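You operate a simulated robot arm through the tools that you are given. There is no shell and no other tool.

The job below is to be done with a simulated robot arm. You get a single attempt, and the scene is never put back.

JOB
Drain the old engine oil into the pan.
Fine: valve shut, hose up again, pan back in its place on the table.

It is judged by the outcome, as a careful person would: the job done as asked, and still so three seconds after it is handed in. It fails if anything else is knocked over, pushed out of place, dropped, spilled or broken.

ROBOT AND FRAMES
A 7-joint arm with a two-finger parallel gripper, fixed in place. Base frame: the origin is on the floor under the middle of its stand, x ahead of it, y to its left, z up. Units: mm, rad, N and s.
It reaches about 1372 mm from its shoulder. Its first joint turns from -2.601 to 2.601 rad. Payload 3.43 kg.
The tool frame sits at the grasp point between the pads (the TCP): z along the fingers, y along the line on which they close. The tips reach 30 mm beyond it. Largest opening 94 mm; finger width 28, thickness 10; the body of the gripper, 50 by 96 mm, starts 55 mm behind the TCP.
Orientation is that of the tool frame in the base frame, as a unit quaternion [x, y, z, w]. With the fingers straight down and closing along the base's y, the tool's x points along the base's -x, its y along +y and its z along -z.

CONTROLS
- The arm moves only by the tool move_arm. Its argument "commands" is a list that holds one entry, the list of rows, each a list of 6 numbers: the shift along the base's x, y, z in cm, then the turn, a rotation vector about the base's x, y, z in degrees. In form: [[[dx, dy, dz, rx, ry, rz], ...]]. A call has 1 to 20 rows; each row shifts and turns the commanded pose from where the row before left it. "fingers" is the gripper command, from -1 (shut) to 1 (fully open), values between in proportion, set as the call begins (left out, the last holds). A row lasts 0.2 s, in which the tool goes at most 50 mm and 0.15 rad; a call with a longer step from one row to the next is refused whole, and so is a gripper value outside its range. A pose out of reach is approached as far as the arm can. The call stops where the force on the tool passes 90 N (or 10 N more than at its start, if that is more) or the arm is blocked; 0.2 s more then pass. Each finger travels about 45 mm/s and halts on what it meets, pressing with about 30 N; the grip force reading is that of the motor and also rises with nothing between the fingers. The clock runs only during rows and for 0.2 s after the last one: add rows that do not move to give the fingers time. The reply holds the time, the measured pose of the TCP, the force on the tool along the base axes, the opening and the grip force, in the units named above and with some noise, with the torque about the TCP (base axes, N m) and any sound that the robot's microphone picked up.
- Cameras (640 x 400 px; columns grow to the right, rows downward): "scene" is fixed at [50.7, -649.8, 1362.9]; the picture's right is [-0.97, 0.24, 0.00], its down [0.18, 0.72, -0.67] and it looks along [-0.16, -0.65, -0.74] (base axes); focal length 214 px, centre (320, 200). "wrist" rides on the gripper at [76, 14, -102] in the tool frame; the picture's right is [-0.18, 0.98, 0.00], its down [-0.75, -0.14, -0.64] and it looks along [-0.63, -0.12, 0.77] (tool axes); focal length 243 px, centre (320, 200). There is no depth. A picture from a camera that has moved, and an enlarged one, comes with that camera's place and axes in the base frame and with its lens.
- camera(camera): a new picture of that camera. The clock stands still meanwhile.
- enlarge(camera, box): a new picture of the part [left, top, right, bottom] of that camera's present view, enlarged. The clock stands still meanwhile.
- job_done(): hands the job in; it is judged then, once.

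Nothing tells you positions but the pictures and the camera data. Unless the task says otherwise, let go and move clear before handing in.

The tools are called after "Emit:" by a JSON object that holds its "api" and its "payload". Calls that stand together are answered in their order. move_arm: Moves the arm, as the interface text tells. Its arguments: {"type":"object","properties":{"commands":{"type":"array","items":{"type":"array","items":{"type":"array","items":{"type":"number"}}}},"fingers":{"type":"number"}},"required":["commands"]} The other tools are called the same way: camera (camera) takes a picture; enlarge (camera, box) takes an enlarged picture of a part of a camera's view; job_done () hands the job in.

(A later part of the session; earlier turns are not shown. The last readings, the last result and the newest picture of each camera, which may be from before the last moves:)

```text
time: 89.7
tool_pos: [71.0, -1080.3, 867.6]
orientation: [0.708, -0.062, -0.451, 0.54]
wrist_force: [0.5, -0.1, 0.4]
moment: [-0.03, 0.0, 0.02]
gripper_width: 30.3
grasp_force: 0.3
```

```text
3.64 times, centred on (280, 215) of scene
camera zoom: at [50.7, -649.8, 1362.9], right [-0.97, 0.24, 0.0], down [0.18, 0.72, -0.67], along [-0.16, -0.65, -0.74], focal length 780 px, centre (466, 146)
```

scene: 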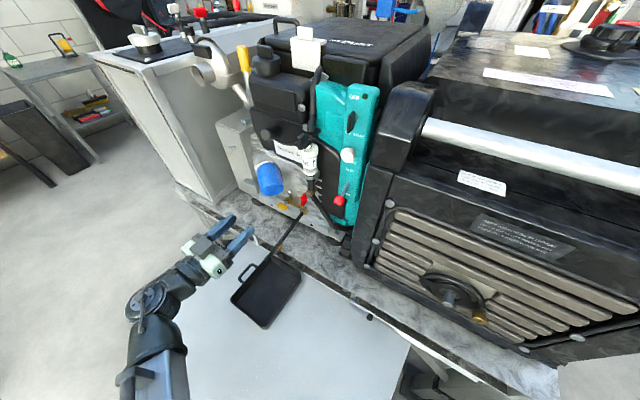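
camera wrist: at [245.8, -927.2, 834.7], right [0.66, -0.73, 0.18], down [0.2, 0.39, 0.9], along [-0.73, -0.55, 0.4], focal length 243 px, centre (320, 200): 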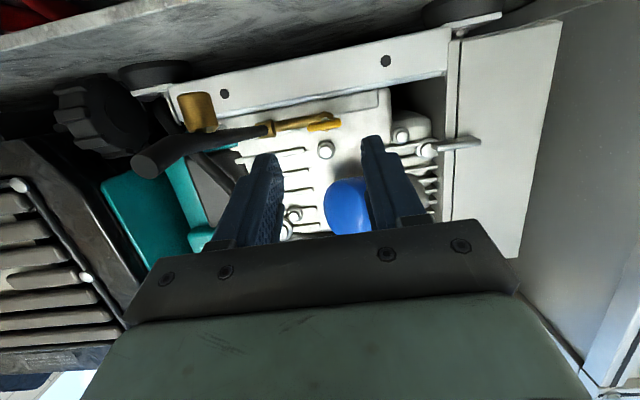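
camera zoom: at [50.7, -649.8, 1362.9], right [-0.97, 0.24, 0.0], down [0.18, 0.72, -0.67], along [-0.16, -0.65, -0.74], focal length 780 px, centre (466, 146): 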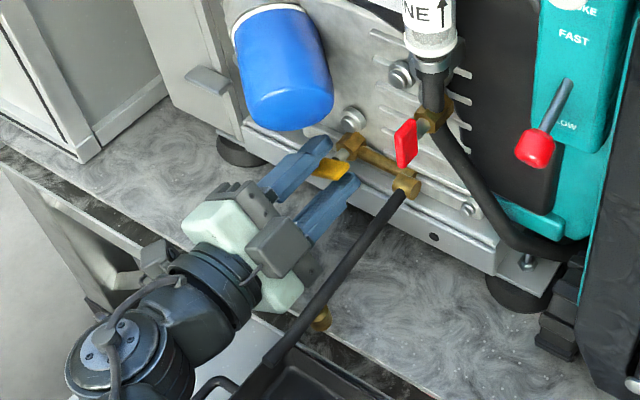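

The paddle lies between the pads. Closing.

Emit:
{"api": "move_arm", "payload": {"commands": [[[0, 0, 0, 0, 0, 0], [0, 0, 0, 0, 0, 0], [0, 0, 0, 0, 0, 0], [0, 0, 0, 0, 0, 0]]], "fingers": -1}}

Emit:
{"api": "enlarge", "payload": {"camera": "wrist", "box": [200, 60, 440, 240]}}

Emit:
{"api": "enlarge", "payload": {"camera": "scene", "box": [230, 220, 330, 330]}}

```text
time: 90.7
tool_pos: [71.2, -1081.5, 866.0]
orientation: [0.708, -0.062, -0.451, 0.54]
wrist_force: [-2.9, 5.3, -6.6]
moment: [0.11, -0.05, -0.07]
gripper_width: 9.8
grasp_force: 43.5
```

```text
2.22 times, centred on (320, 150) of wrist
camera zoom: at [193.0, -1057.0, 835.9], right [0.29, -0.3, 0.91], down [-0.04, 0.95, 0.32], along [-0.96, -0.13, 0.26], focal length 539 px, centre (320, 311)
```

zoom: 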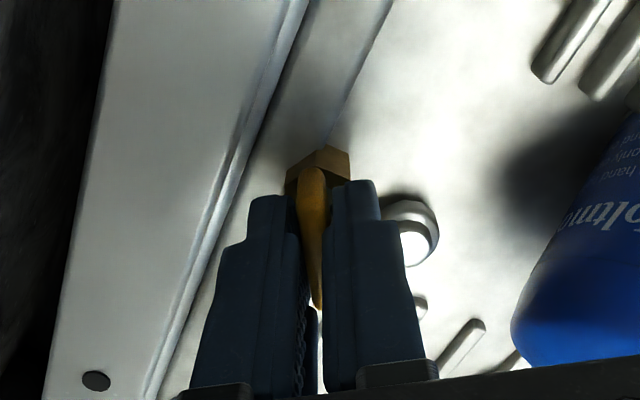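

```text
3.64 times, centred on (280, 275) of scene
camera zoom: at [50.7, -649.8, 1362.9], right [-0.97, 0.24, 0.0], down [0.18, 0.72, -0.67], along [-0.16, -0.65, -0.74], focal length 780 px, centre (466, -73)
```

zoom: 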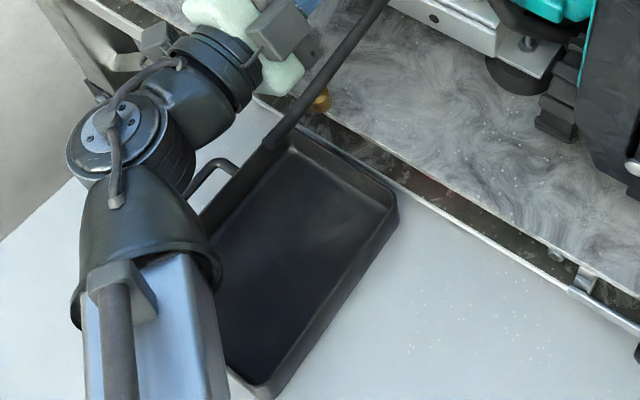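

Gripped across its thickness (9.8 mm). I will turn it counter-clockwise about the stem, 45 degrees first.

Emit:
{"api": "move_arm", "payload": {"commands": [[[0, 0, 0, 3.54, 3.54, 0], [0, 0, 0, 3.54, 3.54, 0], [0, 0, 0, 3.54, 3.54, 0], [0, 0, 0, 3.54, 3.54, 0], [0, 0, 0, 3.54, 3.54, 0], [0, 0, 0, 3.54, 3.54, 0], [0, 0, 0, 3.54, 3.54, 0], [0, 0, 0, 3.54, 3.54, 0], [0, 0, 0, 3.54, 3.54, 0], [0, 0, 0, 0, 0, 0]]]}}

Emit:
{"api": "enlarge", "payload": {"camera": "wrist", "box": [200, 60, 440, 240]}}

Emit:
{"api": "enlarge", "payload": {"camera": "scene", "box": [230, 170, 330, 330]}}

```text
time: 92.9
tool_pos: [71.3, -1081.4, 867.4]
orientation: [0.678, 0.212, -0.626, 0.323]
wrist_force: [1.3, 24.1, -18.3]
moment: [0.12, -0.07, -0.45]
gripper_width: 9.5
grasp_force: 43.7
```

```text
2.22 times, centred on (320, 150) of wrist
camera zoom: at [163.6, -1027.5, 795.8], right [0.66, -0.67, 0.35], down [0.26, 0.64, 0.72], along [-0.71, -0.38, 0.59], focal length 539 px, centre (320, 311)
```

zoom: 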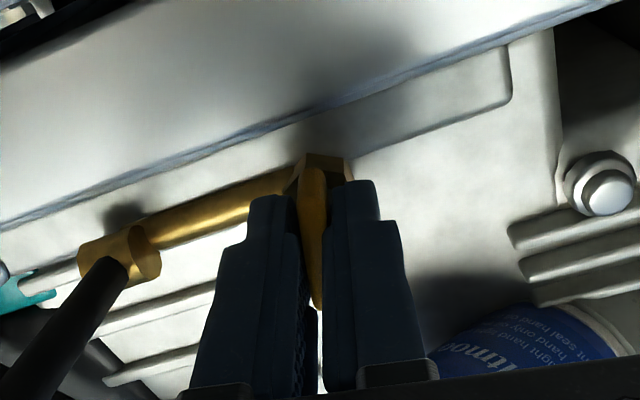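

```text
2.50 times, centred on (280, 250) of scene
camera zoom: at [50.7, -649.8, 1362.9], right [-0.97, 0.24, 0.0], down [0.18, 0.72, -0.67], along [-0.16, -0.65, -0.74], focal length 536 px, centre (420, 75)
```

zoom: 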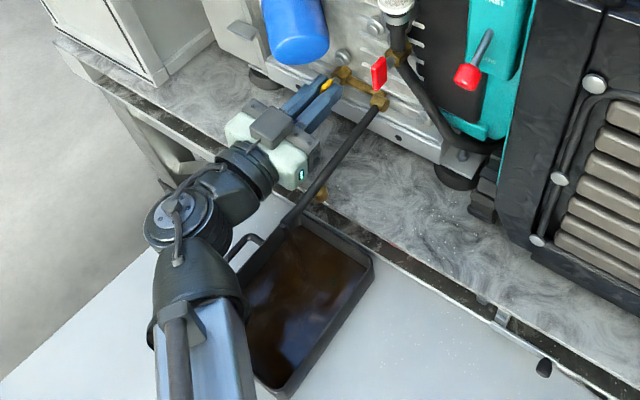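

Oil is now running: the pan's floor has turned brown. I will look closely at the stream and the level.

Emit:
{"api": "enlarge", "payload": {"camera": "scene", "box": [240, 230, 310, 330]}}

Emit:
{"api": "enlarge", "payload": {"camera": "scene", "box": [255, 180, 315, 260]}}

```text
4.00 times, centred on (275, 280) of scene
camera zoom: at [50.7, -649.8, 1362.9], right [-0.97, 0.24, 0.0], down [0.18, 0.72, -0.67], along [-0.16, -0.65, -0.74], focal length 858 px, centre (500, -120)
```

zoom: 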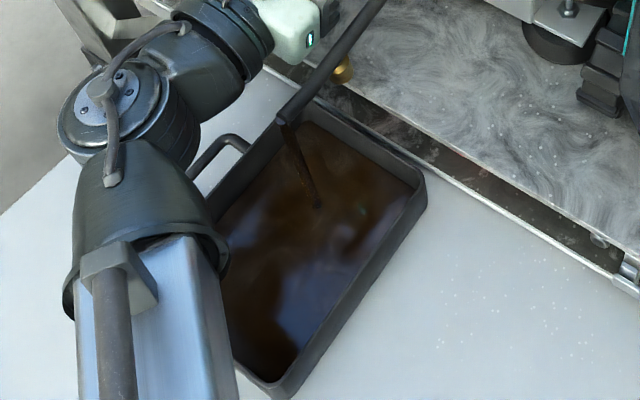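

```text
5.00 times, centred on (285, 220) of scene
camera zoom: at [50.7, -649.8, 1362.9], right [-0.97, 0.24, 0.0], down [0.18, 0.72, -0.67], along [-0.16, -0.65, -0.74], focal length 1072 px, centre (495, 100)
```

zoom: 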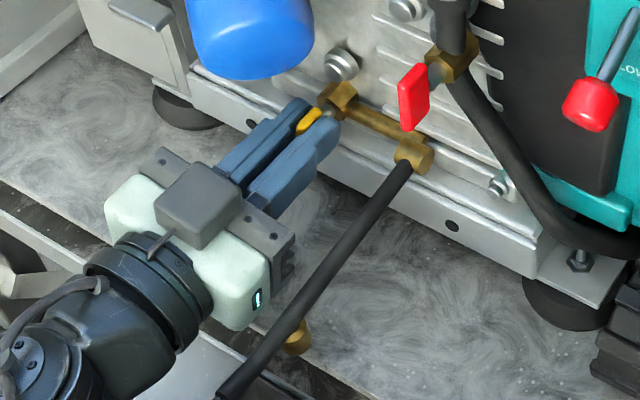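

A steady stream falls from the hose near the middle of the pan. I will hold here and let it drain, checking the level.

Emit:
{"api": "move_arm", "payload": {"commands": [[[0, 0, 0, 0, 0, 0], [0, 0, 0, 0, 0, 0], [0, 0, 0, 0, 0, 0], [0, 0, 0, 0, 0, 0], [0, 0, 0, 0, 0, 0], [0, 0, 0, 0, 0, 0], [0, 0, 0, 0, 0, 0], [0, 0, 0, 0, 0, 0], [0, 0, 0, 0, 0, 0], [0, 0, 0, 0, 0, 0]]]}}

Emit:
{"api": "enlarge", "payload": {"camera": "scene", "box": [240, 230, 310, 330]}}

```text
time: 95.1
tool_pos: [71.7, -1081.4, 867.6]
orientation: [0.678, 0.211, -0.625, 0.323]
wrist_force: [2.7, 25.2, -20.4]
moment: [0.37, -0.34, -0.4]
gripper_width: 9.6
grasp_force: 43.1
```

```text
4.00 times, centred on (275, 280) of scene
camera zoom: at [50.7, -649.8, 1362.9], right [-0.97, 0.24, 0.0], down [0.18, 0.72, -0.67], along [-0.16, -0.65, -0.74], focal length 858 px, centre (500, -120)
```

zoom: 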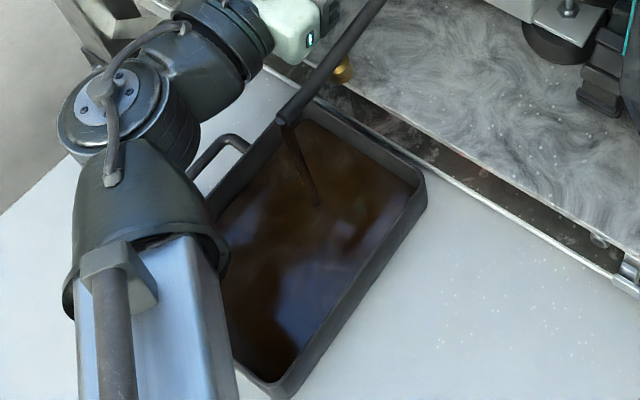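

Oil keeps running and stays well below the rim. I will keep waiting.

Emit:
{"api": "move_arm", "payload": {"commands": [[[0, 0, 0, 0, 0, 0], [0, 0, 0, 0, 0, 0], [0, 0, 0, 0, 0, 0], [0, 0, 0, 0, 0, 0], [0, 0, 0, 0, 0, 0], [0, 0, 0, 0, 0, 0], [0, 0, 0, 0, 0, 0], [0, 0, 0, 0, 0, 0], [0, 0, 0, 0, 0, 0], [0, 0, 0, 0, 0, 0], [0, 0, 0, 0, 0, 0], [0, 0, 0, 0, 0, 0], [0, 0, 0, 0, 0, 0], [0, 0, 0, 0, 0, 0], [0, 0, 0, 0, 0, 0], [0, 0, 0, 0, 0, 0], [0, 0, 0, 0, 0, 0], [0, 0, 0, 0, 0, 0], [0, 0, 0, 0, 0, 0], [0, 0, 0, 0, 0, 0]]]}}

Emit:
{"api": "enlarge", "payload": {"camera": "scene", "box": [240, 230, 310, 330]}}

```text
time: 99.3
tool_pos: [71.6, -1081.0, 868.0]
orientation: [0.678, 0.211, -0.625, 0.325]
wrist_force: [0.7, 24.1, -16.5]
moment: [0.49, -0.43, -0.36]
gripper_width: 9.6
grasp_force: 43.6
```

```text
4.00 times, centred on (275, 280) of scene
camera zoom: at [50.7, -649.8, 1362.9], right [-0.97, 0.24, 0.0], down [0.18, 0.72, -0.67], along [-0.16, -0.65, -0.74], focal length 858 px, centre (500, -120)
```

zoom: 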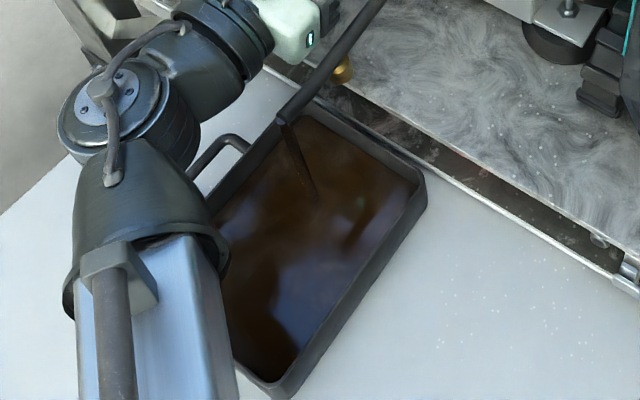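

The stream is still running and the level is rising slowly. I will wait some more.

Emit:
{"api": "move_arm", "payload": {"commands": [[[0, 0, 0, 0, 0, 0], [0, 0, 0, 0, 0, 0], [0, 0, 0, 0, 0, 0], [0, 0, 0, 0, 0, 0], [0, 0, 0, 0, 0, 0], [0, 0, 0, 0, 0, 0], [0, 0, 0, 0, 0, 0], [0, 0, 0, 0, 0, 0], [0, 0, 0, 0, 0, 0], [0, 0, 0, 0, 0, 0], [0, 0, 0, 0, 0, 0], [0, 0, 0, 0, 0, 0], [0, 0, 0, 0, 0, 0], [0, 0, 0, 0, 0, 0], [0, 0, 0, 0, 0, 0], [0, 0, 0, 0, 0, 0], [0, 0, 0, 0, 0, 0], [0, 0, 0, 0, 0, 0], [0, 0, 0, 0, 0, 0], [0, 0, 0, 0, 0, 0]]]}}

Emit:
{"api": "enlarge", "payload": {"camera": "scene", "box": [240, 230, 310, 330]}}

Emit:
{"api": "move_arm", "payload": {"commands": [[[0, 0, 0, 0, 0, 0], [0, 0, 0, 0, 0, 0], [0, 0, 0, 0, 0, 0], [0, 0, 0, 0, 0, 0], [0, 0, 0, 0, 0, 0], [0, 0, 0, 0, 0, 0], [0, 0, 0, 0, 0, 0], [0, 0, 0, 0, 0, 0], [0, 0, 0, 0, 0, 0], [0, 0, 0, 0, 0, 0], [0, 0, 0, 0, 0, 0], [0, 0, 0, 0, 0, 0], [0, 0, 0, 0, 0, 0], [0, 0, 0, 0, 0, 0], [0, 0, 0, 0, 0, 0], [0, 0, 0, 0, 0, 0], [0, 0, 0, 0, 0, 0], [0, 0, 0, 0, 0, 0], [0, 0, 0, 0, 0, 0], [0, 0, 0, 0, 0, 0]]]}}

Emit:
{"api": "enlarge", "payload": {"camera": "scene", "box": [240, 230, 310, 330]}}

```text
time: 103.5
tool_pos: [71.0, -1081.2, 867.2]
orientation: [0.677, 0.213, -0.625, 0.324]
wrist_force: [-1.2, 19.1, -17.0]
moment: [0.47, -0.41, -0.35]
gripper_width: 9.8
grasp_force: 43.7
```

```text
4.00 times, centred on (275, 280) of scene
camera zoom: at [50.7, -649.8, 1362.9], right [-0.97, 0.24, 0.0], down [0.18, 0.72, -0.67], along [-0.16, -0.65, -0.74], focal length 858 px, centre (500, -120)
```

zoom: 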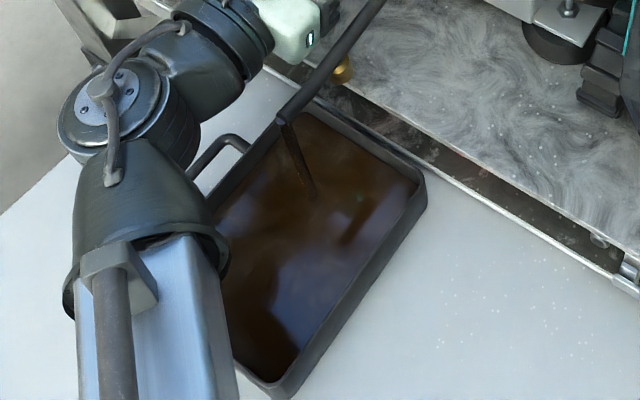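

```text
time: 107.7
tool_pos: [71.9, -1080.4, 867.5]
orientation: [0.678, 0.211, -0.626, 0.323]
wrist_force: [-2.0, 17.8, -16.2]
moment: [0.41, -0.39, -0.33]
gripper_width: 9.8
grasp_force: 43.9
```

```text
4.00 times, centred on (275, 280) of scene
camera zoom: at [50.7, -649.8, 1362.9], right [-0.97, 0.24, 0.0], down [0.18, 0.72, -0.67], along [-0.16, -0.65, -0.74], focal length 858 px, centre (500, -120)
```

zoom: 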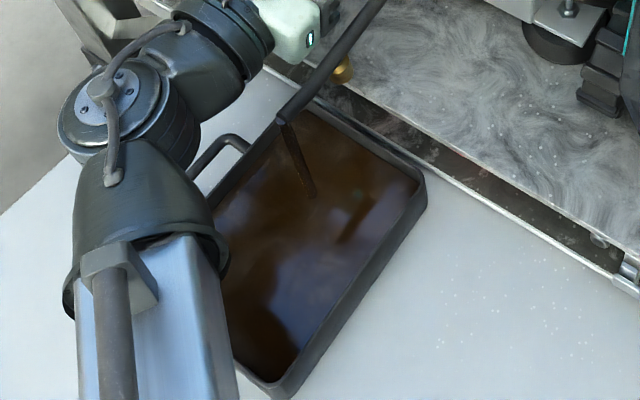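

The stream still runs; I want to judge how close the level is to the rim, so I will enlarge the bench-side wall of the pan.

Emit:
{"api": "enlarge", "payload": {"camera": "scene", "box": [266, 250, 306, 290]}}

Emit:
{"api": "enlarge", "payload": {"camera": "scene", "box": [255, 290, 295, 332]}}

```text
10.00 times, centred on (286, 270) of scene
camera zoom: at [50.7, -649.8, 1362.9], right [-0.97, 0.24, 0.0], down [0.18, 0.72, -0.67], along [-0.16, -0.65, -0.74], focal length 2145 px, centre (660, -500)
```

zoom: 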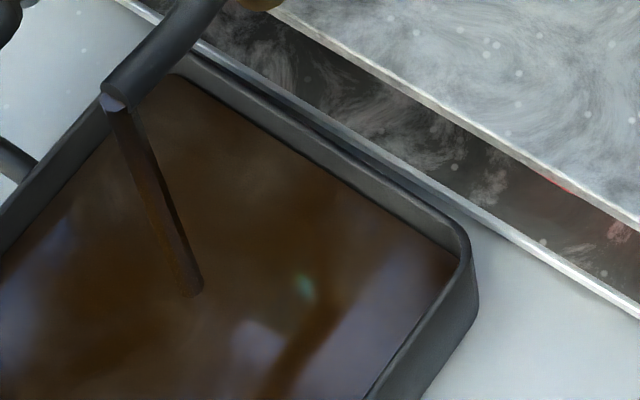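

```text
9.52 times, centred on (275, 311) of scene
camera zoom: at [50.7, -649.8, 1362.9], right [-0.97, 0.24, 0.0], down [0.18, 0.72, -0.67], along [-0.16, -0.65, -0.74], focal length 2043 px, centre (749, -857)
```

zoom: 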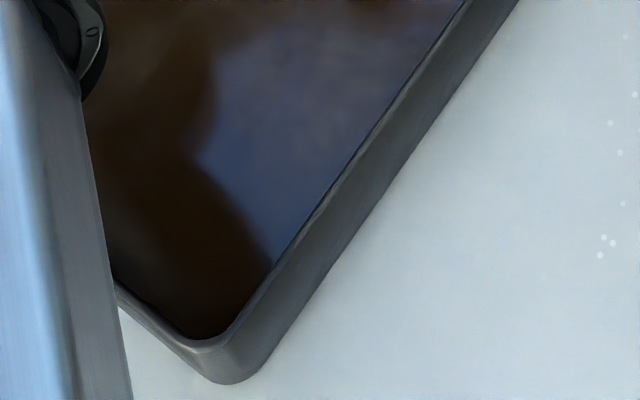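

The oil stands perhaps 10 mm under the rim. I will wait in shorter spells and compare the level each time.

Emit:
{"api": "move_arm", "payload": {"commands": [[[0, 0, 0, 0, 0, 0], [0, 0, 0, 0, 0, 0], [0, 0, 0, 0, 0, 0], [0, 0, 0, 0, 0, 0], [0, 0, 0, 0, 0, 0], [0, 0, 0, 0, 0, 0], [0, 0, 0, 0, 0, 0], [0, 0, 0, 0, 0, 0], [0, 0, 0, 0, 0, 0], [0, 0, 0, 0, 0, 0], [0, 0, 0, 0, 0, 0], [0, 0, 0, 0, 0, 0], [0, 0, 0, 0, 0, 0], [0, 0, 0, 0, 0, 0]]]}}

Emit:
{"api": "enlarge", "payload": {"camera": "scene", "box": [266, 250, 306, 290]}}

```text
time: 110.7
tool_pos: [72.4, -1080.8, 867.2]
orientation: [0.678, 0.211, -0.626, 0.323]
wrist_force: [-3.7, 17.4, -15.4]
moment: [0.37, -0.34, -0.32]
gripper_width: 9.7
grasp_force: 43.3
```

```text
10.00 times, centred on (286, 270) of scene
camera zoom: at [50.7, -649.8, 1362.9], right [-0.97, 0.24, 0.0], down [0.18, 0.72, -0.67], along [-0.16, -0.65, -0.74], focal length 2145 px, centre (660, -500)
```

zoom: 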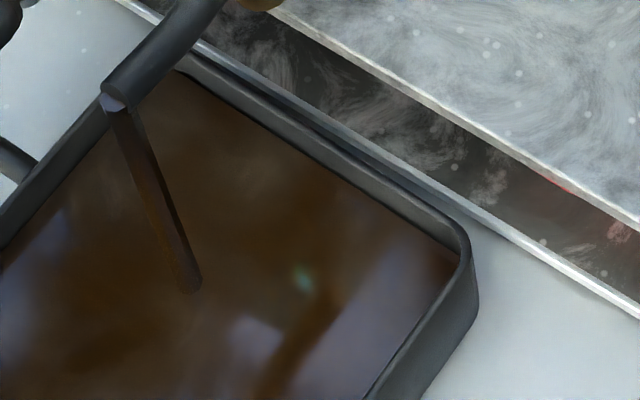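

The level rises slowly, by perhaps half a millimetre a second. I will magnify one corner to measure the freeboard properly.

Emit:
{"api": "enlarge", "payload": {"camera": "scene", "box": [286, 258, 302, 278]}}

Emit:
{"api": "enlarge", "payload": {"camera": "wrist", "box": [0, 0, 300, 200]}}

```text
16.00 times, centred on (294, 268) of scene
camera zoom: at [50.7, -649.8, 1362.9], right [-0.97, 0.24, 0.0], down [0.18, 0.72, -0.67], along [-0.16, -0.65, -0.74], focal length 3432 px, centre (736, -888)
```

zoom: 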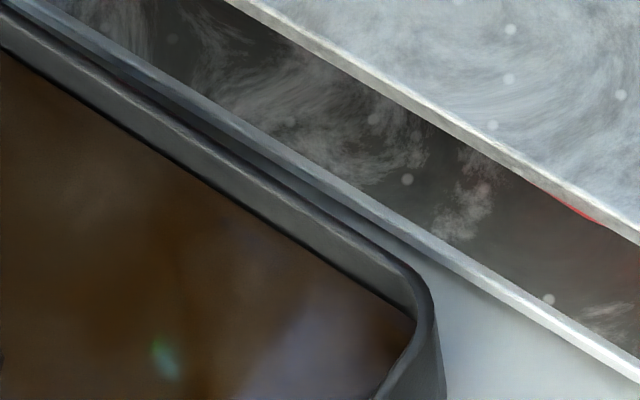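

```text
2.00 times, centred on (150, 100) of wrist
camera zoom: at [163.5, -1027.8, 796.1], right [0.66, -0.67, 0.35], down [0.26, 0.64, 0.72], along [-0.71, -0.38, 0.59], focal length 485 px, centre (660, 400)
```

zoom: 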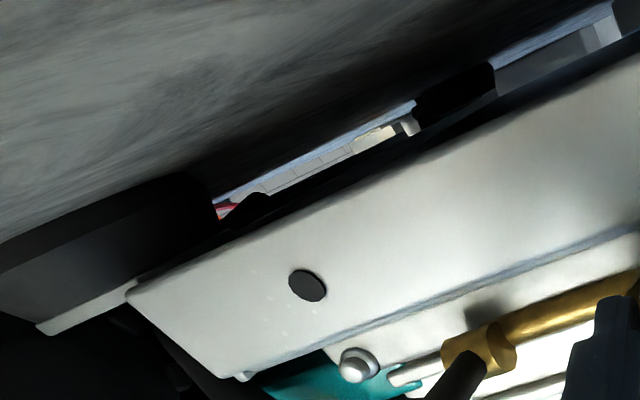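

Freeboard is about 7 mm. I will wait two more seconds at a time, watching the stream and the level.

Emit:
{"api": "move_arm", "payload": {"commands": [[[0, 0, 0, 0, 0, 0], [0, 0, 0, 0, 0, 0], [0, 0, 0, 0, 0, 0], [0, 0, 0, 0, 0, 0], [0, 0, 0, 0, 0, 0], [0, 0, 0, 0, 0, 0], [0, 0, 0, 0, 0, 0], [0, 0, 0, 0, 0, 0], [0, 0, 0, 0, 0, 0]]]}}

Emit:
{"api": "enlarge", "payload": {"camera": "scene", "box": [286, 258, 302, 278]}}

Emit:
{"api": "enlarge", "payload": {"camera": "scene", "box": [266, 250, 306, 290]}}

```text
time: 112.7
tool_pos: [71.2, -1081.0, 867.3]
orientation: [0.678, 0.212, -0.626, 0.323]
wrist_force: [-3.9, 16.3, -15.7]
moment: [0.36, -0.34, -0.34]
gripper_width: 9.6
grasp_force: 43.2
```

```text
16.00 times, centred on (294, 268) of scene
camera zoom: at [50.7, -649.8, 1362.9], right [-0.97, 0.24, 0.0], down [0.18, 0.72, -0.67], along [-0.16, -0.65, -0.74], focal length 3432 px, centre (736, -888)
```

zoom: 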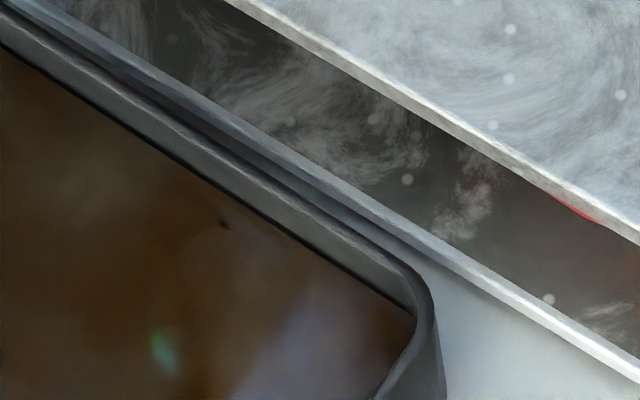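

```text
10.00 times, centred on (286, 270) of scene
camera zoom: at [50.7, -649.8, 1362.9], right [-0.97, 0.24, 0.0], down [0.18, 0.72, -0.67], along [-0.16, -0.65, -0.74], focal length 2145 px, centre (660, -500)
```

zoom: 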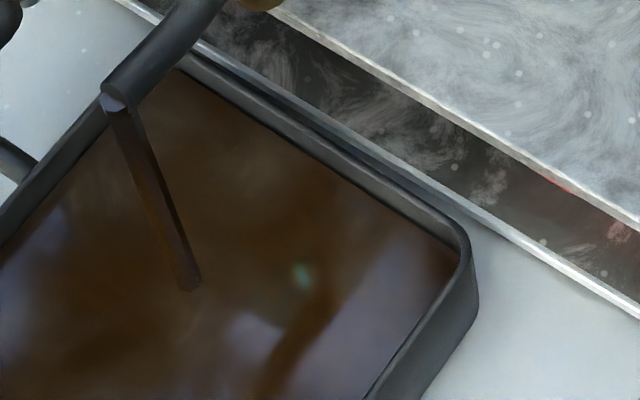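

Level up roughly another millimetre, stream still steady. I will watch another two seconds.

Emit:
{"api": "move_arm", "payload": {"commands": [[[0, 0, 0, 0, 0, 0], [0, 0, 0, 0, 0, 0], [0, 0, 0, 0, 0, 0], [0, 0, 0, 0, 0, 0], [0, 0, 0, 0, 0, 0], [0, 0, 0, 0, 0, 0], [0, 0, 0, 0, 0, 0], [0, 0, 0, 0, 0, 0]]]}}

Emit:
{"api": "enlarge", "payload": {"camera": "scene", "box": [286, 258, 302, 278]}}

Emit:
{"api": "enlarge", "payload": {"camera": "scene", "box": [266, 250, 306, 290]}}

```text
time: 114.5
tool_pos: [71.4, -1080.8, 867.0]
orientation: [0.677, 0.212, -0.626, 0.324]
wrist_force: [-3.4, 15.8, -15.8]
moment: [0.35, -0.33, -0.36]
gripper_width: 9.7
grasp_force: 43.8
```

```text
16.00 times, centred on (294, 268) of scene
camera zoom: at [50.7, -649.8, 1362.9], right [-0.97, 0.24, 0.0], down [0.18, 0.72, -0.67], along [-0.16, -0.65, -0.74], focal length 3432 px, centre (736, -888)
```

zoom: 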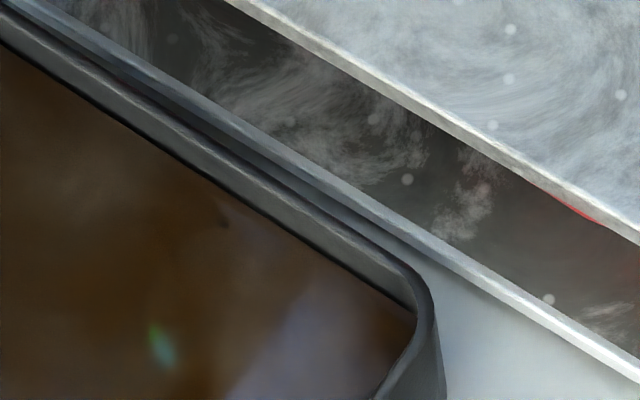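

```text
10.00 times, centred on (286, 270) of scene
camera zoom: at [50.7, -649.8, 1362.9], right [-0.97, 0.24, 0.0], down [0.18, 0.72, -0.67], along [-0.16, -0.65, -0.74], focal length 2145 px, centre (660, -500)
```

zoom: 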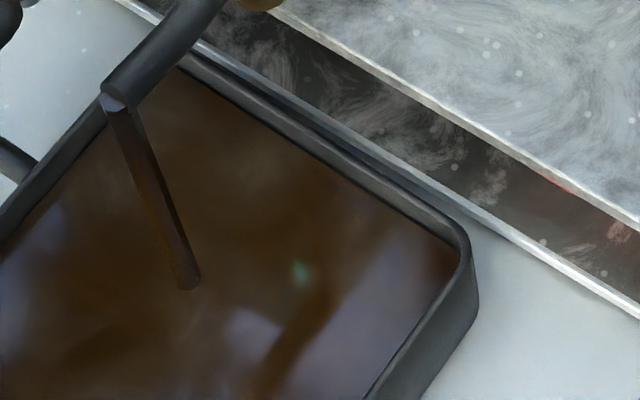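

The rise is slowing a little; about 5 mm of freeboard remains. I will watch another two seconds.

Emit:
{"api": "move_arm", "payload": {"commands": [[[0, 0, 0, 0, 0, 0], [0, 0, 0, 0, 0, 0], [0, 0, 0, 0, 0, 0], [0, 0, 0, 0, 0, 0], [0, 0, 0, 0, 0, 0], [0, 0, 0, 0, 0, 0], [0, 0, 0, 0, 0, 0], [0, 0, 0, 0, 0, 0], [0, 0, 0, 0, 0, 0]]]}}

Emit:
{"api": "enlarge", "payload": {"camera": "scene", "box": [286, 258, 302, 278]}}

Emit:
{"api": "enlarge", "payload": {"camera": "scene", "box": [240, 230, 310, 330]}}

```text
time: 116.5
tool_pos: [71.3, -1081.6, 867.1]
orientation: [0.677, 0.212, -0.626, 0.323]
wrist_force: [-3.6, 16.2, -15.2]
moment: [0.37, -0.31, -0.31]
gripper_width: 9.7
grasp_force: 43.1
```

```text
16.00 times, centred on (294, 268) of scene
camera zoom: at [50.7, -649.8, 1362.9], right [-0.97, 0.24, 0.0], down [0.18, 0.72, -0.67], along [-0.16, -0.65, -0.74], focal length 3432 px, centre (736, -888)
```

zoom: 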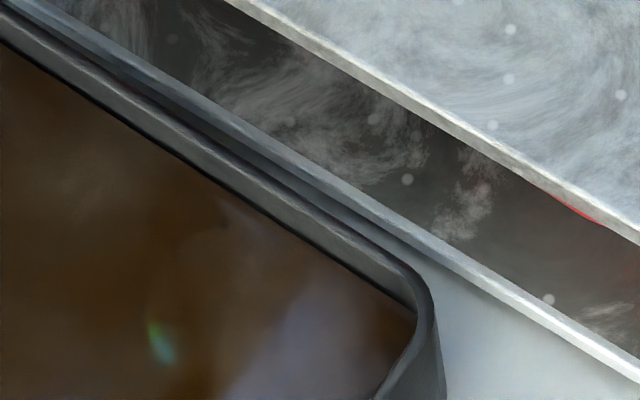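

```text
4.00 times, centred on (275, 280) of scene
camera zoom: at [50.7, -649.8, 1362.9], right [-0.97, 0.24, 0.0], down [0.18, 0.72, -0.67], along [-0.16, -0.65, -0.74], focal length 858 px, centre (500, -120)
```

zoom: 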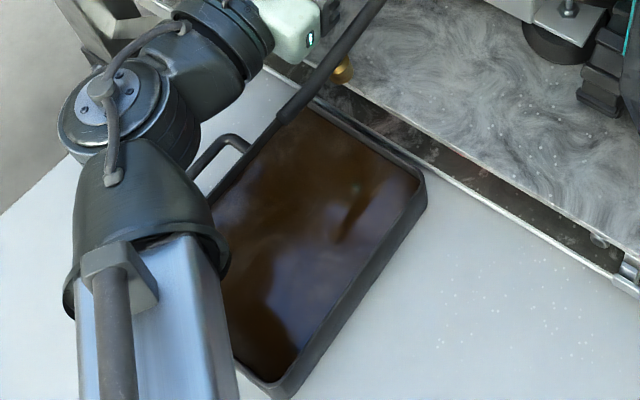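

The stream has stopped and the pan holds about 5 mm of freeboard, so the engine is drained. Now I will turn the paddle back clockwise as far as the wrist allows.

Emit:
{"api": "move_arm", "payload": {"commands": [[[0, 0, 0, 0, 0, 0], [0, 0, 0, 0, 0, 0], [0, 0, 0, -3.54, -3.54, 0], [0, 0, 0, -3.54, -3.54, 0], [0, 0, 0, -3.54, -3.54, 0], [0, 0, 0, -3.54, -3.54, 0], [0, 0, 0, -3.54, -3.54, 0], [0, 0, 0, -3.54, -3.54, 0], [0, 0, 0, -3.54, -3.54, 0], [0, 0, 0, -3.54, -3.54, 0], [0, 0, 0, -3.54, -3.54, 0], [0, 0, 0, 0, 0, 0]]]}}

Emit:
{"api": "enlarge", "payload": {"camera": "wrist", "box": [200, 60, 440, 240]}}

Emit:
{"api": "enlarge", "payload": {"camera": "scene", "box": [230, 170, 330, 330]}}

```text
time: 119.1
tool_pos: [71.1, -1081.1, 866.7]
orientation: [0.708, -0.064, -0.451, 0.54]
wrist_force: [-16.5, 23.0, -13.8]
moment: [0.69, -0.61, 0.15]
gripper_width: 9.5
grasp_force: 43.6
```

```text
2.22 times, centred on (320, 150) of wrist
camera zoom: at [192.7, -1057.4, 836.4], right [0.28, -0.3, 0.91], down [-0.04, 0.95, 0.32], along [-0.96, -0.13, 0.26], focal length 539 px, centre (320, 311)
```

zoom: 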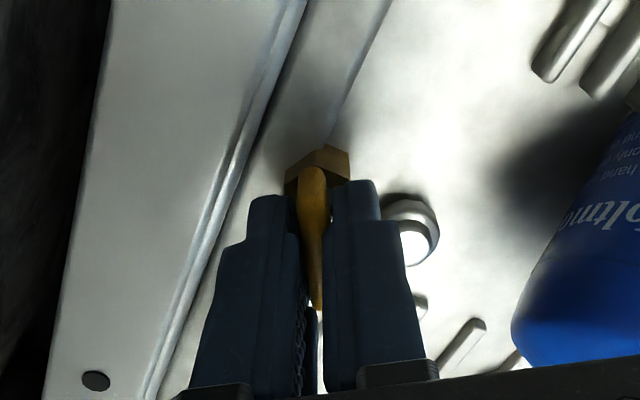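

```text
2.50 times, centred on (280, 250) of scene
camera zoom: at [50.7, -649.8, 1362.9], right [-0.97, 0.24, 0.0], down [0.18, 0.72, -0.67], along [-0.16, -0.65, -0.74], focal length 536 px, centre (420, 75)
```

zoom: 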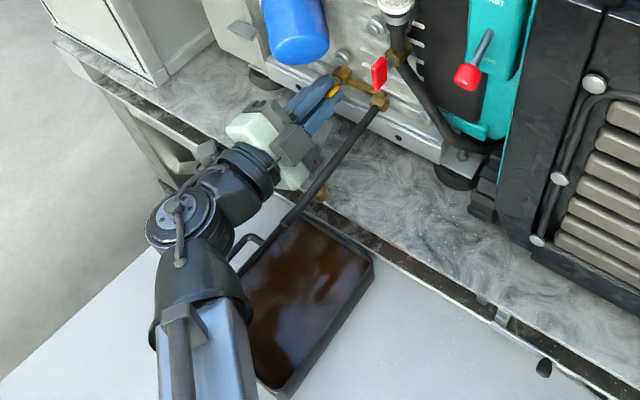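

The paddle is back to about 35 degrees. I will try to carry it another 15-20 degrees with this grip.

Emit:
{"api": "move_arm", "payload": {"commands": [[[0, 0, 0, -3.54, -3.54, 0], [0, 0, 0, -3.54, -3.54, 0], [0, 0, 0, -3.54, -3.54, 0], [0, 0, 0, -2.83, -2.83, 0], [0, 0, 0, 0, 0, 0]]]}}

Emit:
{"api": "enlarge", "payload": {"camera": "wrist", "box": [200, 60, 440, 240]}}

Emit:
{"api": "enlarge", "payload": {"camera": "scene", "box": [240, 170, 330, 250]}}

```text
time: 120.3
tool_pos: [70.0, -1080.3, 867.0]
orientation: [0.691, -0.178, -0.357, 0.603]
wrist_force: [-14.9, 24.2, -25.4]
moment: [0.33, -0.21, -1.17]
gripper_width: 9.4
grasp_force: 43.3
```

```text
2.22 times, centred on (320, 150) of wrist
camera zoom: at [196.9, -1062.1, 861.2], right [0.06, -0.08, 0.99], down [-0.08, 0.99, 0.09], along [-0.99, -0.09, 0.05], focal length 539 px, centre (320, 311)
```

zoom: 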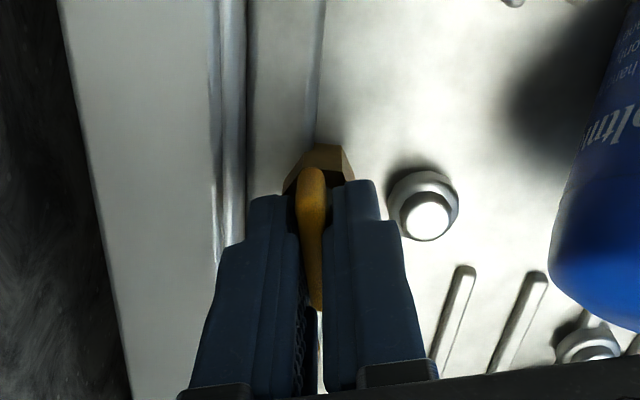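

```text
5.00 times, centred on (285, 210) of scene
camera zoom: at [50.7, -649.8, 1362.9], right [-0.97, 0.24, 0.0], down [0.18, 0.72, -0.67], along [-0.16, -0.65, -0.74], focal length 1072 px, centre (495, 150)
```

zoom: 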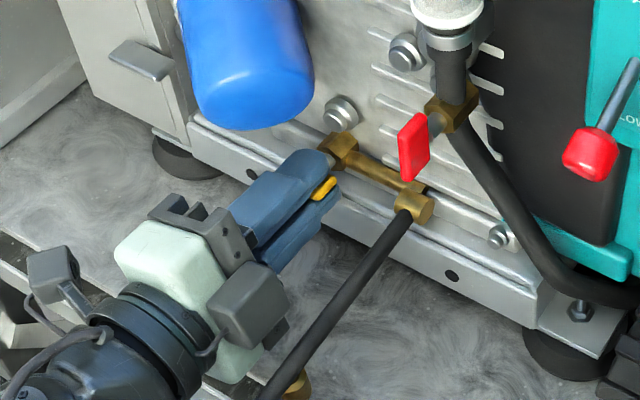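

Good, it reached there without a limit; the paddle is about 16 degrees from shut. I will try the remaining angle with the same grip.

Emit:
{"api": "move_arm", "payload": {"commands": [[[0, 0, 0, -2.83, -2.83, 0], [0, 0, 0, -2.83, -2.83, 0], [0, 0, 0, -2.83, -2.83, 0], [0, 0, 0, -2.83, -2.83, 0], [0, 0, 0, 0, 0, 0]]]}}

Emit:
{"api": "enlarge", "payload": {"camera": "wrist", "box": [200, 60, 440, 240]}}

Emit:
{"api": "enlarge", "payload": {"camera": "scene", "box": [240, 170, 330, 250]}}

```text
time: 121.0
tool_pos: [69.8, -1081.1, 867.4]
orientation: [0.702, -0.2, -0.339, 0.594]
wrist_force: [-5.4, -8.9, -16.6]
moment: [0.0, 0.01, 0.54]
gripper_width: 9.7
grasp_force: 43.2
out of reach, approached as far as the arm can: row 1, 2, 3
stopped in row 3: the force on the tool passed its limit at 95 N (the readings are from after the stop); the commanded pose is now the measured one
```

```text
2.22 times, centred on (320, 150) of wrist
camera zoom: at [197.0, -1063.3, 870.3], right [-0.01, -0.08, 1.0], down [-0.08, 0.99, 0.08], along [-1.0, -0.08, -0.01], focal length 539 px, centre (320, 311)
```

zoom: 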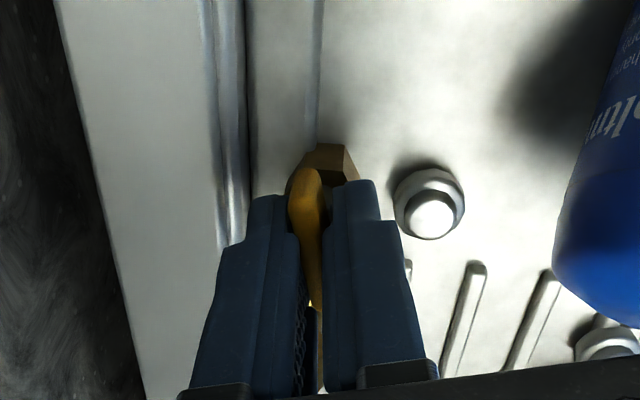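

```text
5.00 times, centred on (285, 210) of scene
camera zoom: at [50.7, -649.8, 1362.9], right [-0.97, 0.24, 0.0], down [0.18, 0.72, -0.67], along [-0.16, -0.65, -0.74], focal length 1072 px, centre (495, 150)
```

zoom: 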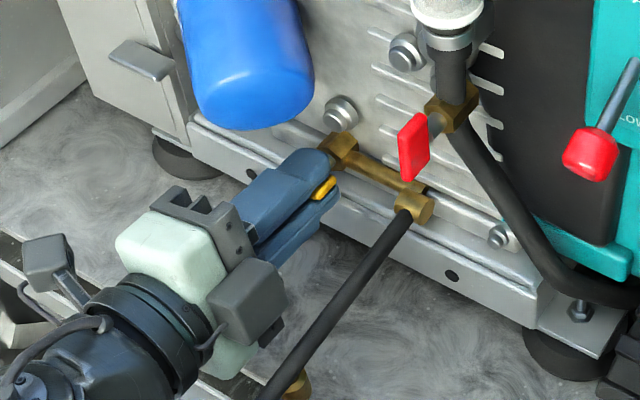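

The wrist hit its limit with the paddle some 12 degrees short of shut, so I will let go, back out, and roll round to take the paddle by its ends for the last part.

Emit:
{"api": "move_arm", "payload": {"commands": [[[0, 0, 0, 0, 0, 0], [0, 0, 0, 0, 0, 0], [1.0, 1.0, 0, 0, 0, 0], [1.1, 1.1, 0, 0, 0, 0], [1.1, 1.1, 0, 0, 0, 0], [0, 0, 0, 3.54, 3.54, 0], [0, 0, 0, 3.54, 3.54, 0], [0, 0, 0, 3.54, 3.54, 0], [0, 0, 0, 3.54, 3.54, 0], [0, 0, 0, 3.54, 3.54, 0], [0, 0, 0, 3.54, 3.54, 0], [0, 0, 0, 3.54, 3.54, 0], [0, 0, 0, 3.54, 3.54, 0], [0, 0, 0, 3.54, 3.54, 0], [0, 0, 0, 3.54, 3.54, 0], [0, 0, 0, 3.54, 3.54, 0], [0, 0, 0, 3.54, 3.54, 0], [0, 0, 0, 3.54, 3.54, 0], [0, 0, 0, 3.54, 3.54, 0]]], "fingers": -0.3}}

Emit:
{"api": "enlarge", "payload": {"camera": "wrist", "box": [200, 60, 440, 240]}}

Emit:
{"api": "enlarge", "payload": {"camera": "scene", "box": [230, 170, 330, 330]}}

```text
time: 125.0
tool_pos: [102.4, -1047.3, 870.2]
orientation: [0.677, 0.217, -0.643, 0.284]
wrist_force: [-1.0, 0.6, -1.1]
moment: [-0.06, -0.01, -0.02]
gripper_width: 32.5
grasp_force: 0.1
```

```text
2.22 times, centred on (320, 150) of wrist
camera zoom: at [194.0, -995.3, 798.2], right [0.63, -0.72, 0.29], down [0.33, 0.59, 0.74], along [-0.7, -0.38, 0.61], focal length 539 px, centre (320, 311)
```

zoom: 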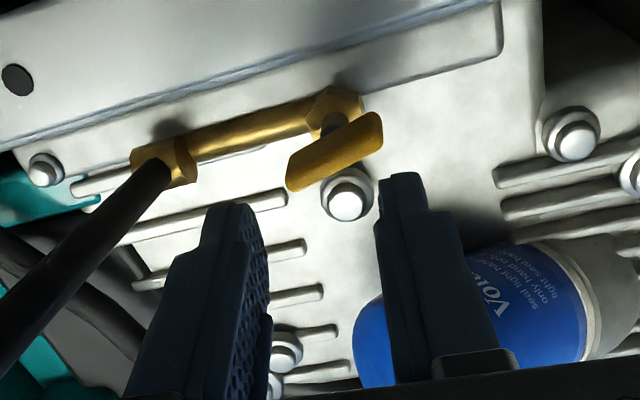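

```text
2.50 times, centred on (280, 250) of scene
camera zoom: at [50.7, -649.8, 1362.9], right [-0.97, 0.24, 0.0], down [0.18, 0.72, -0.67], along [-0.16, -0.65, -0.74], focal length 536 px, centre (420, 75)
```

zoom: 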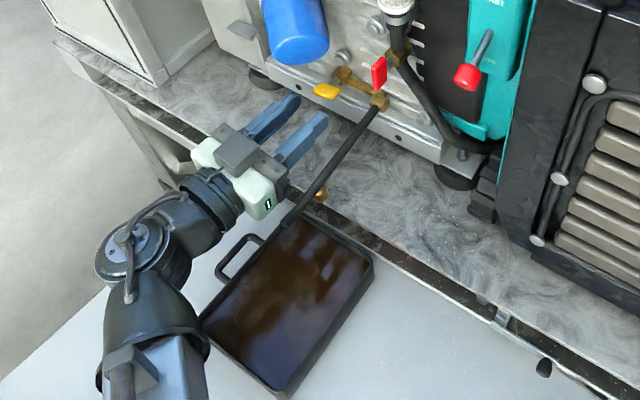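

The paddle stands about 12 degrees from shut. I will square the tool up, tip it 15 degrees and open wide again for the end grip.

Emit:
{"api": "move_arm", "payload": {"commands": [[[0, 0, 0.3, 0, 0, 3.4], [0, -0.1, 0.3, 3.18, 3.18, 0], [0, -0.2, 0.3, 3.18, 3.18, 0], [-0.1, -0.2, 0.2, 3.18, 3.18, 0], [-0.1, -0.2, 0, 3.18, 3.18, 0], [-0.1, -0.2, 0, 3.54, -3.54, 0], [0, 0, 0, 3.54, -3.54, 0], [0, 0, 0, 3.54, -3.54, 0], [0, 0, 0, 0, 0, 0]]], "fingers": 0.06}}

Emit:
{"api": "enlarge", "payload": {"camera": "wrist", "box": [200, 60, 440, 240]}}

Emit:
{"api": "enlarge", "payload": {"camera": "scene", "box": [240, 170, 330, 250]}}

```text
time: 127.0
tool_pos: [97.6, -1055.0, 881.5]
orientation: [0.702, 0.378, -0.579, 0.171]
wrist_force: [0.7, 0.4, 0.4]
moment: [0.05, -0.02, 0.0]
gripper_width: 49.8
grasp_force: 0.1
```

```text
2.22 times, centred on (320, 150) of wrist
camera zoom: at [182.5, -969.5, 834.9], right [0.71, -0.71, -0.02], down [0.3, 0.28, 0.91], along [-0.64, -0.65, 0.41], focal length 539 px, centre (320, 311)
```

zoom: 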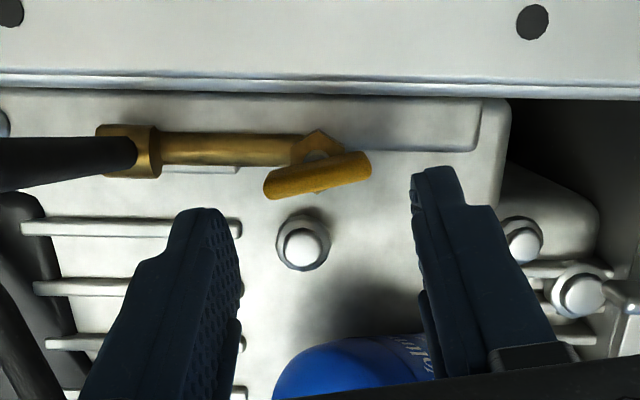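

```text
5.00 times, centred on (285, 210) of scene
camera zoom: at [50.7, -649.8, 1362.9], right [-0.97, 0.24, 0.0], down [0.18, 0.72, -0.67], along [-0.16, -0.65, -0.74], focal length 1072 px, centre (495, 150)
```

zoom: 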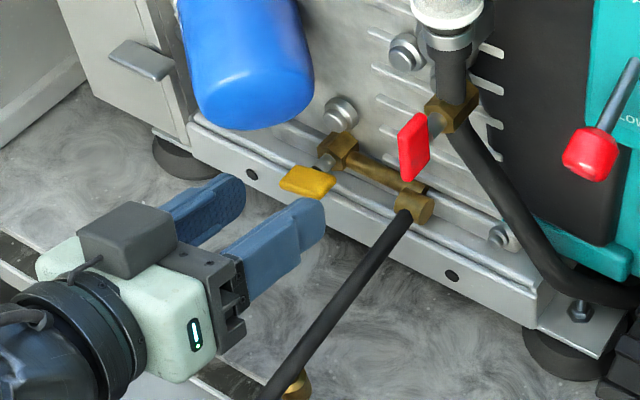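

Paddle centred between the fingers, about 14 degrees off shut. I will go in 40 mm and grip its ends.

Emit:
{"api": "move_arm", "payload": {"commands": [[[-0.94, -0.88, -0.28, 0, 0, 0], [-0.94, -0.88, -0.28, 0, 0, 0], [-0.94, -0.88, -0.29, 0, 0, 0], [0, 0, 0, 0, 0, 0]]]}}

Emit:
{"api": "enlarge", "payload": {"camera": "wrist", "box": [200, 60, 440, 240]}}

```text
time: 128.0
tool_pos: [71.8, -1082.1, 871.5]
orientation: [0.702, 0.378, -0.58, 0.171]
wrist_force: [-0.6, 0.0, 0.1]
moment: [0.0, -0.03, 0.0]
gripper_width: 49.6
grasp_force: 0.1
```

```text
2.22 times, centred on (320, 150) of wrist
camera zoom: at [154.1, -996.3, 826.1], right [0.71, -0.71, -0.02], down [0.3, 0.28, 0.91], along [-0.64, -0.65, 0.41], focal length 539 px, centre (320, 311)
```

zoom: 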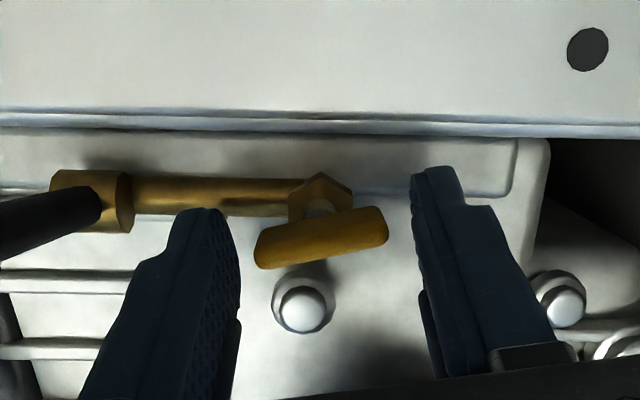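

In place. I will grip and turn clockwise to the stop, with some extra angle to be sure.

Emit:
{"api": "move_arm", "payload": {"commands": [[[0, 0, 0, 0, 0, 0], [0, 0, 0, 0, 0, 0], [0, 0, 0, 0, 0, 0], [0, 0, 0, 0, 0, 0], [-0.04, 0.04, 0, -3.54, -3.54, 0], [-0.04, 0.04, 0, -3.54, -3.54, 0], [-0.04, 0.04, 0, -3.54, -3.54, 0], [-0.04, 0.04, 0, -3.54, -3.54, 0], [0, 0, 0, 0, 0, 0]]], "fingers": -1}}

Emit:
{"api": "enlarge", "payload": {"camera": "wrist", "box": [200, 60, 440, 240]}}

Emit:
{"api": "enlarge", "payload": {"camera": "scene", "box": [240, 170, 330, 250]}}

```text
time: 129.9
tool_pos: [69.3, -1081.1, 872.6]
orientation: [0.741, 0.279, -0.531, 0.301]
wrist_force: [4.7, -5.3, -2.3]
moment: [0.45, 0.33, -0.75]
gripper_width: 35.1
grasp_force: 45.3
```

```text
2.22 times, centred on (320, 150) of wrist
camera zoom: at [164.4, -1006.4, 828.5], right [0.67, -0.67, 0.32], down [0.08, 0.5, 0.86], along [-0.74, -0.55, 0.39], focal length 539 px, centre (320, 311)
```

zoom: 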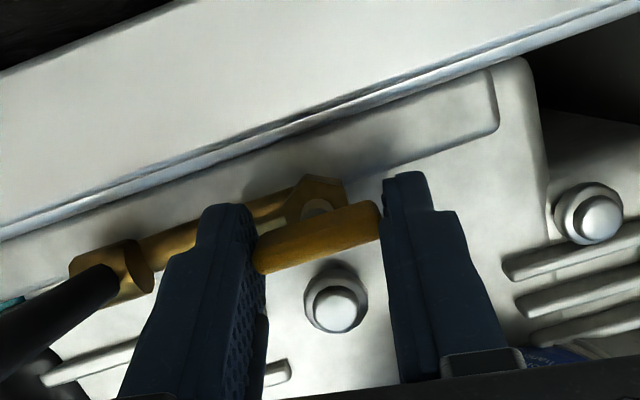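

```text
5.00 times, centred on (285, 210) of scene
camera zoom: at [50.7, -649.8, 1362.9], right [-0.97, 0.24, 0.0], down [0.18, 0.72, -0.67], along [-0.16, -0.65, -0.74], focal length 1072 px, centre (495, 150)
```

zoom: 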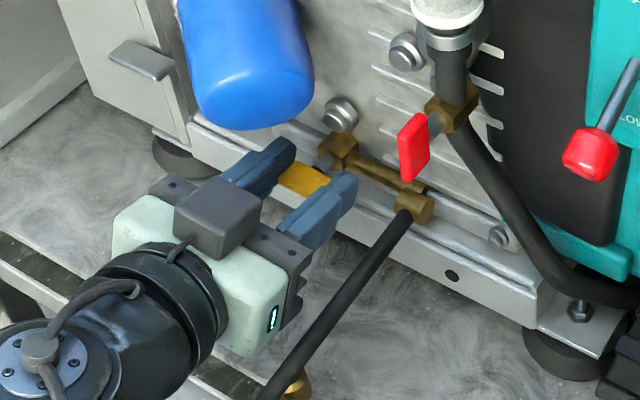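

The torque has reached the same 0.5 N·m as at the original stop and the paddle is parallel to its pipe again. I will press it a touch further, then let go and back out to check.

Emit:
{"api": "move_arm", "payload": {"commands": [[[-0.03, 0.03, 0, -2.83, -2.83, 0], [0, 0, 0, 0, 0, 0]]]}}

Emit:
{"api": "move_arm", "payload": {"commands": [[[0, 0, 0, 0, 0, 0], [0, 0, 0, 0, 0, 0], [0, 0, 0, 0, 0, 0], [1.0, 1.0, 0.35, 0, 0, 0], [1.1, 1.1, 0.4, 0, 0, 0], [1.1, 1.1, 0.4, 0, 0, 0], [0, 0, 0, 0, 0, 0]]], "fingers": 0.06}}

Emit:
{"api": "enlarge", "payload": {"camera": "wrist", "box": [200, 60, 440, 240]}}

Emit:
{"api": "enlarge", "payload": {"camera": "scene", "box": [230, 170, 330, 330]}}

```text
time: 130.6
tool_pos: [69.4, -1080.3, 872.4]
orientation: [0.746, 0.26, -0.519, 0.327]
wrist_force: [3.3, 0.4, 0.2]
moment: [0.45, 0.25, -0.83]
gripper_width: 35.0
grasp_force: 44.6
```

```text
time: 132.2
tool_pos: [101.0, -1047.1, 885.1]
orientation: [0.746, 0.259, -0.519, 0.326]
wrist_force: [-1.0, 0.1, 0.4]
moment: [0.0, 0.02, 0.0]
gripper_width: 49.9
grasp_force: 0.0
```

```text
2.22 times, centred on (320, 150) of wrist
camera zoom: at [197.9, -976.1, 841.5], right [0.65, -0.65, 0.39], down [0.04, 0.54, 0.84], along [-0.76, -0.53, 0.38], focal length 539 px, centre (320, 311)
```

zoom: 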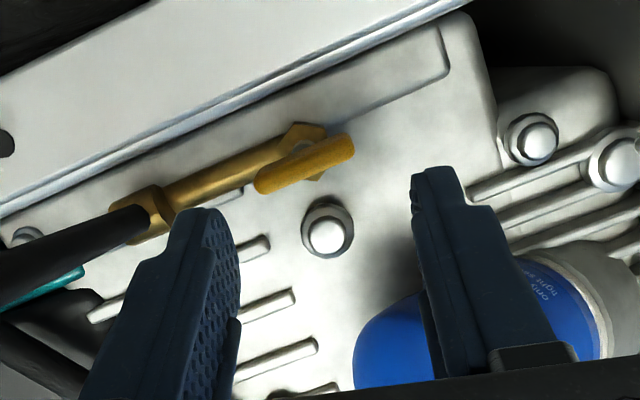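

```text
2.50 times, centred on (280, 250) of scene
camera zoom: at [50.7, -649.8, 1362.9], right [-0.97, 0.24, 0.0], down [0.18, 0.72, -0.67], along [-0.16, -0.65, -0.74], focal length 536 px, centre (420, 75)
```

zoom: 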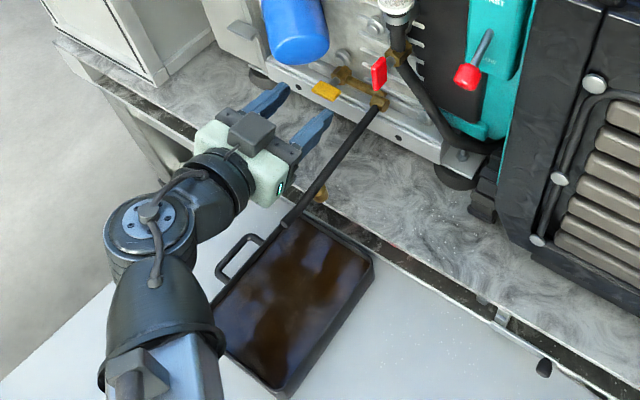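

The paddle looks parallel to its pipe. I will compare it with the picture taken before it was first touched.

Emit:
{"api": "enlarge", "payload": {"camera": "scene", "box": [255, 180, 325, 230]}}

Emit:
{"api": "enlarge", "payload": {"camera": "scene", "box": [240, 230, 310, 330]}}

```text
8.00 times, centred on (290, 205) of scene
camera zoom: at [50.7, -649.8, 1362.9], right [-0.97, 0.24, 0.0], down [0.18, 0.72, -0.67], along [-0.16, -0.65, -0.74], focal length 1716 px, centre (560, 160)
```

zoom: 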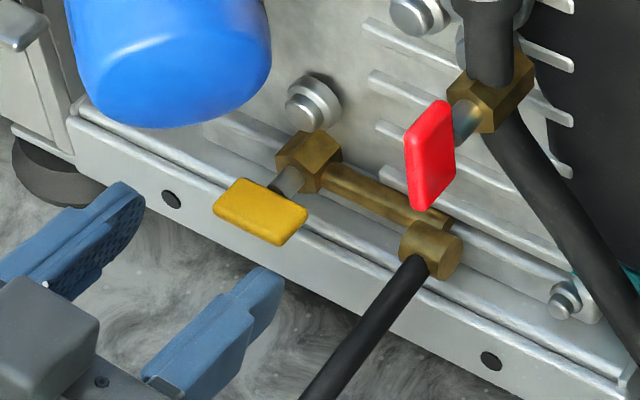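

```text
4.00 times, centred on (275, 280) of scene
camera zoom: at [50.7, -649.8, 1362.9], right [-0.97, 0.24, 0.0], down [0.18, 0.72, -0.67], along [-0.16, -0.65, -0.74], focal length 858 px, centre (500, -120)
```

zoom: 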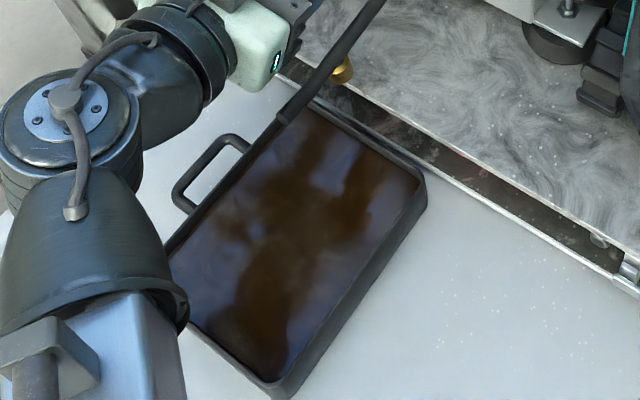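

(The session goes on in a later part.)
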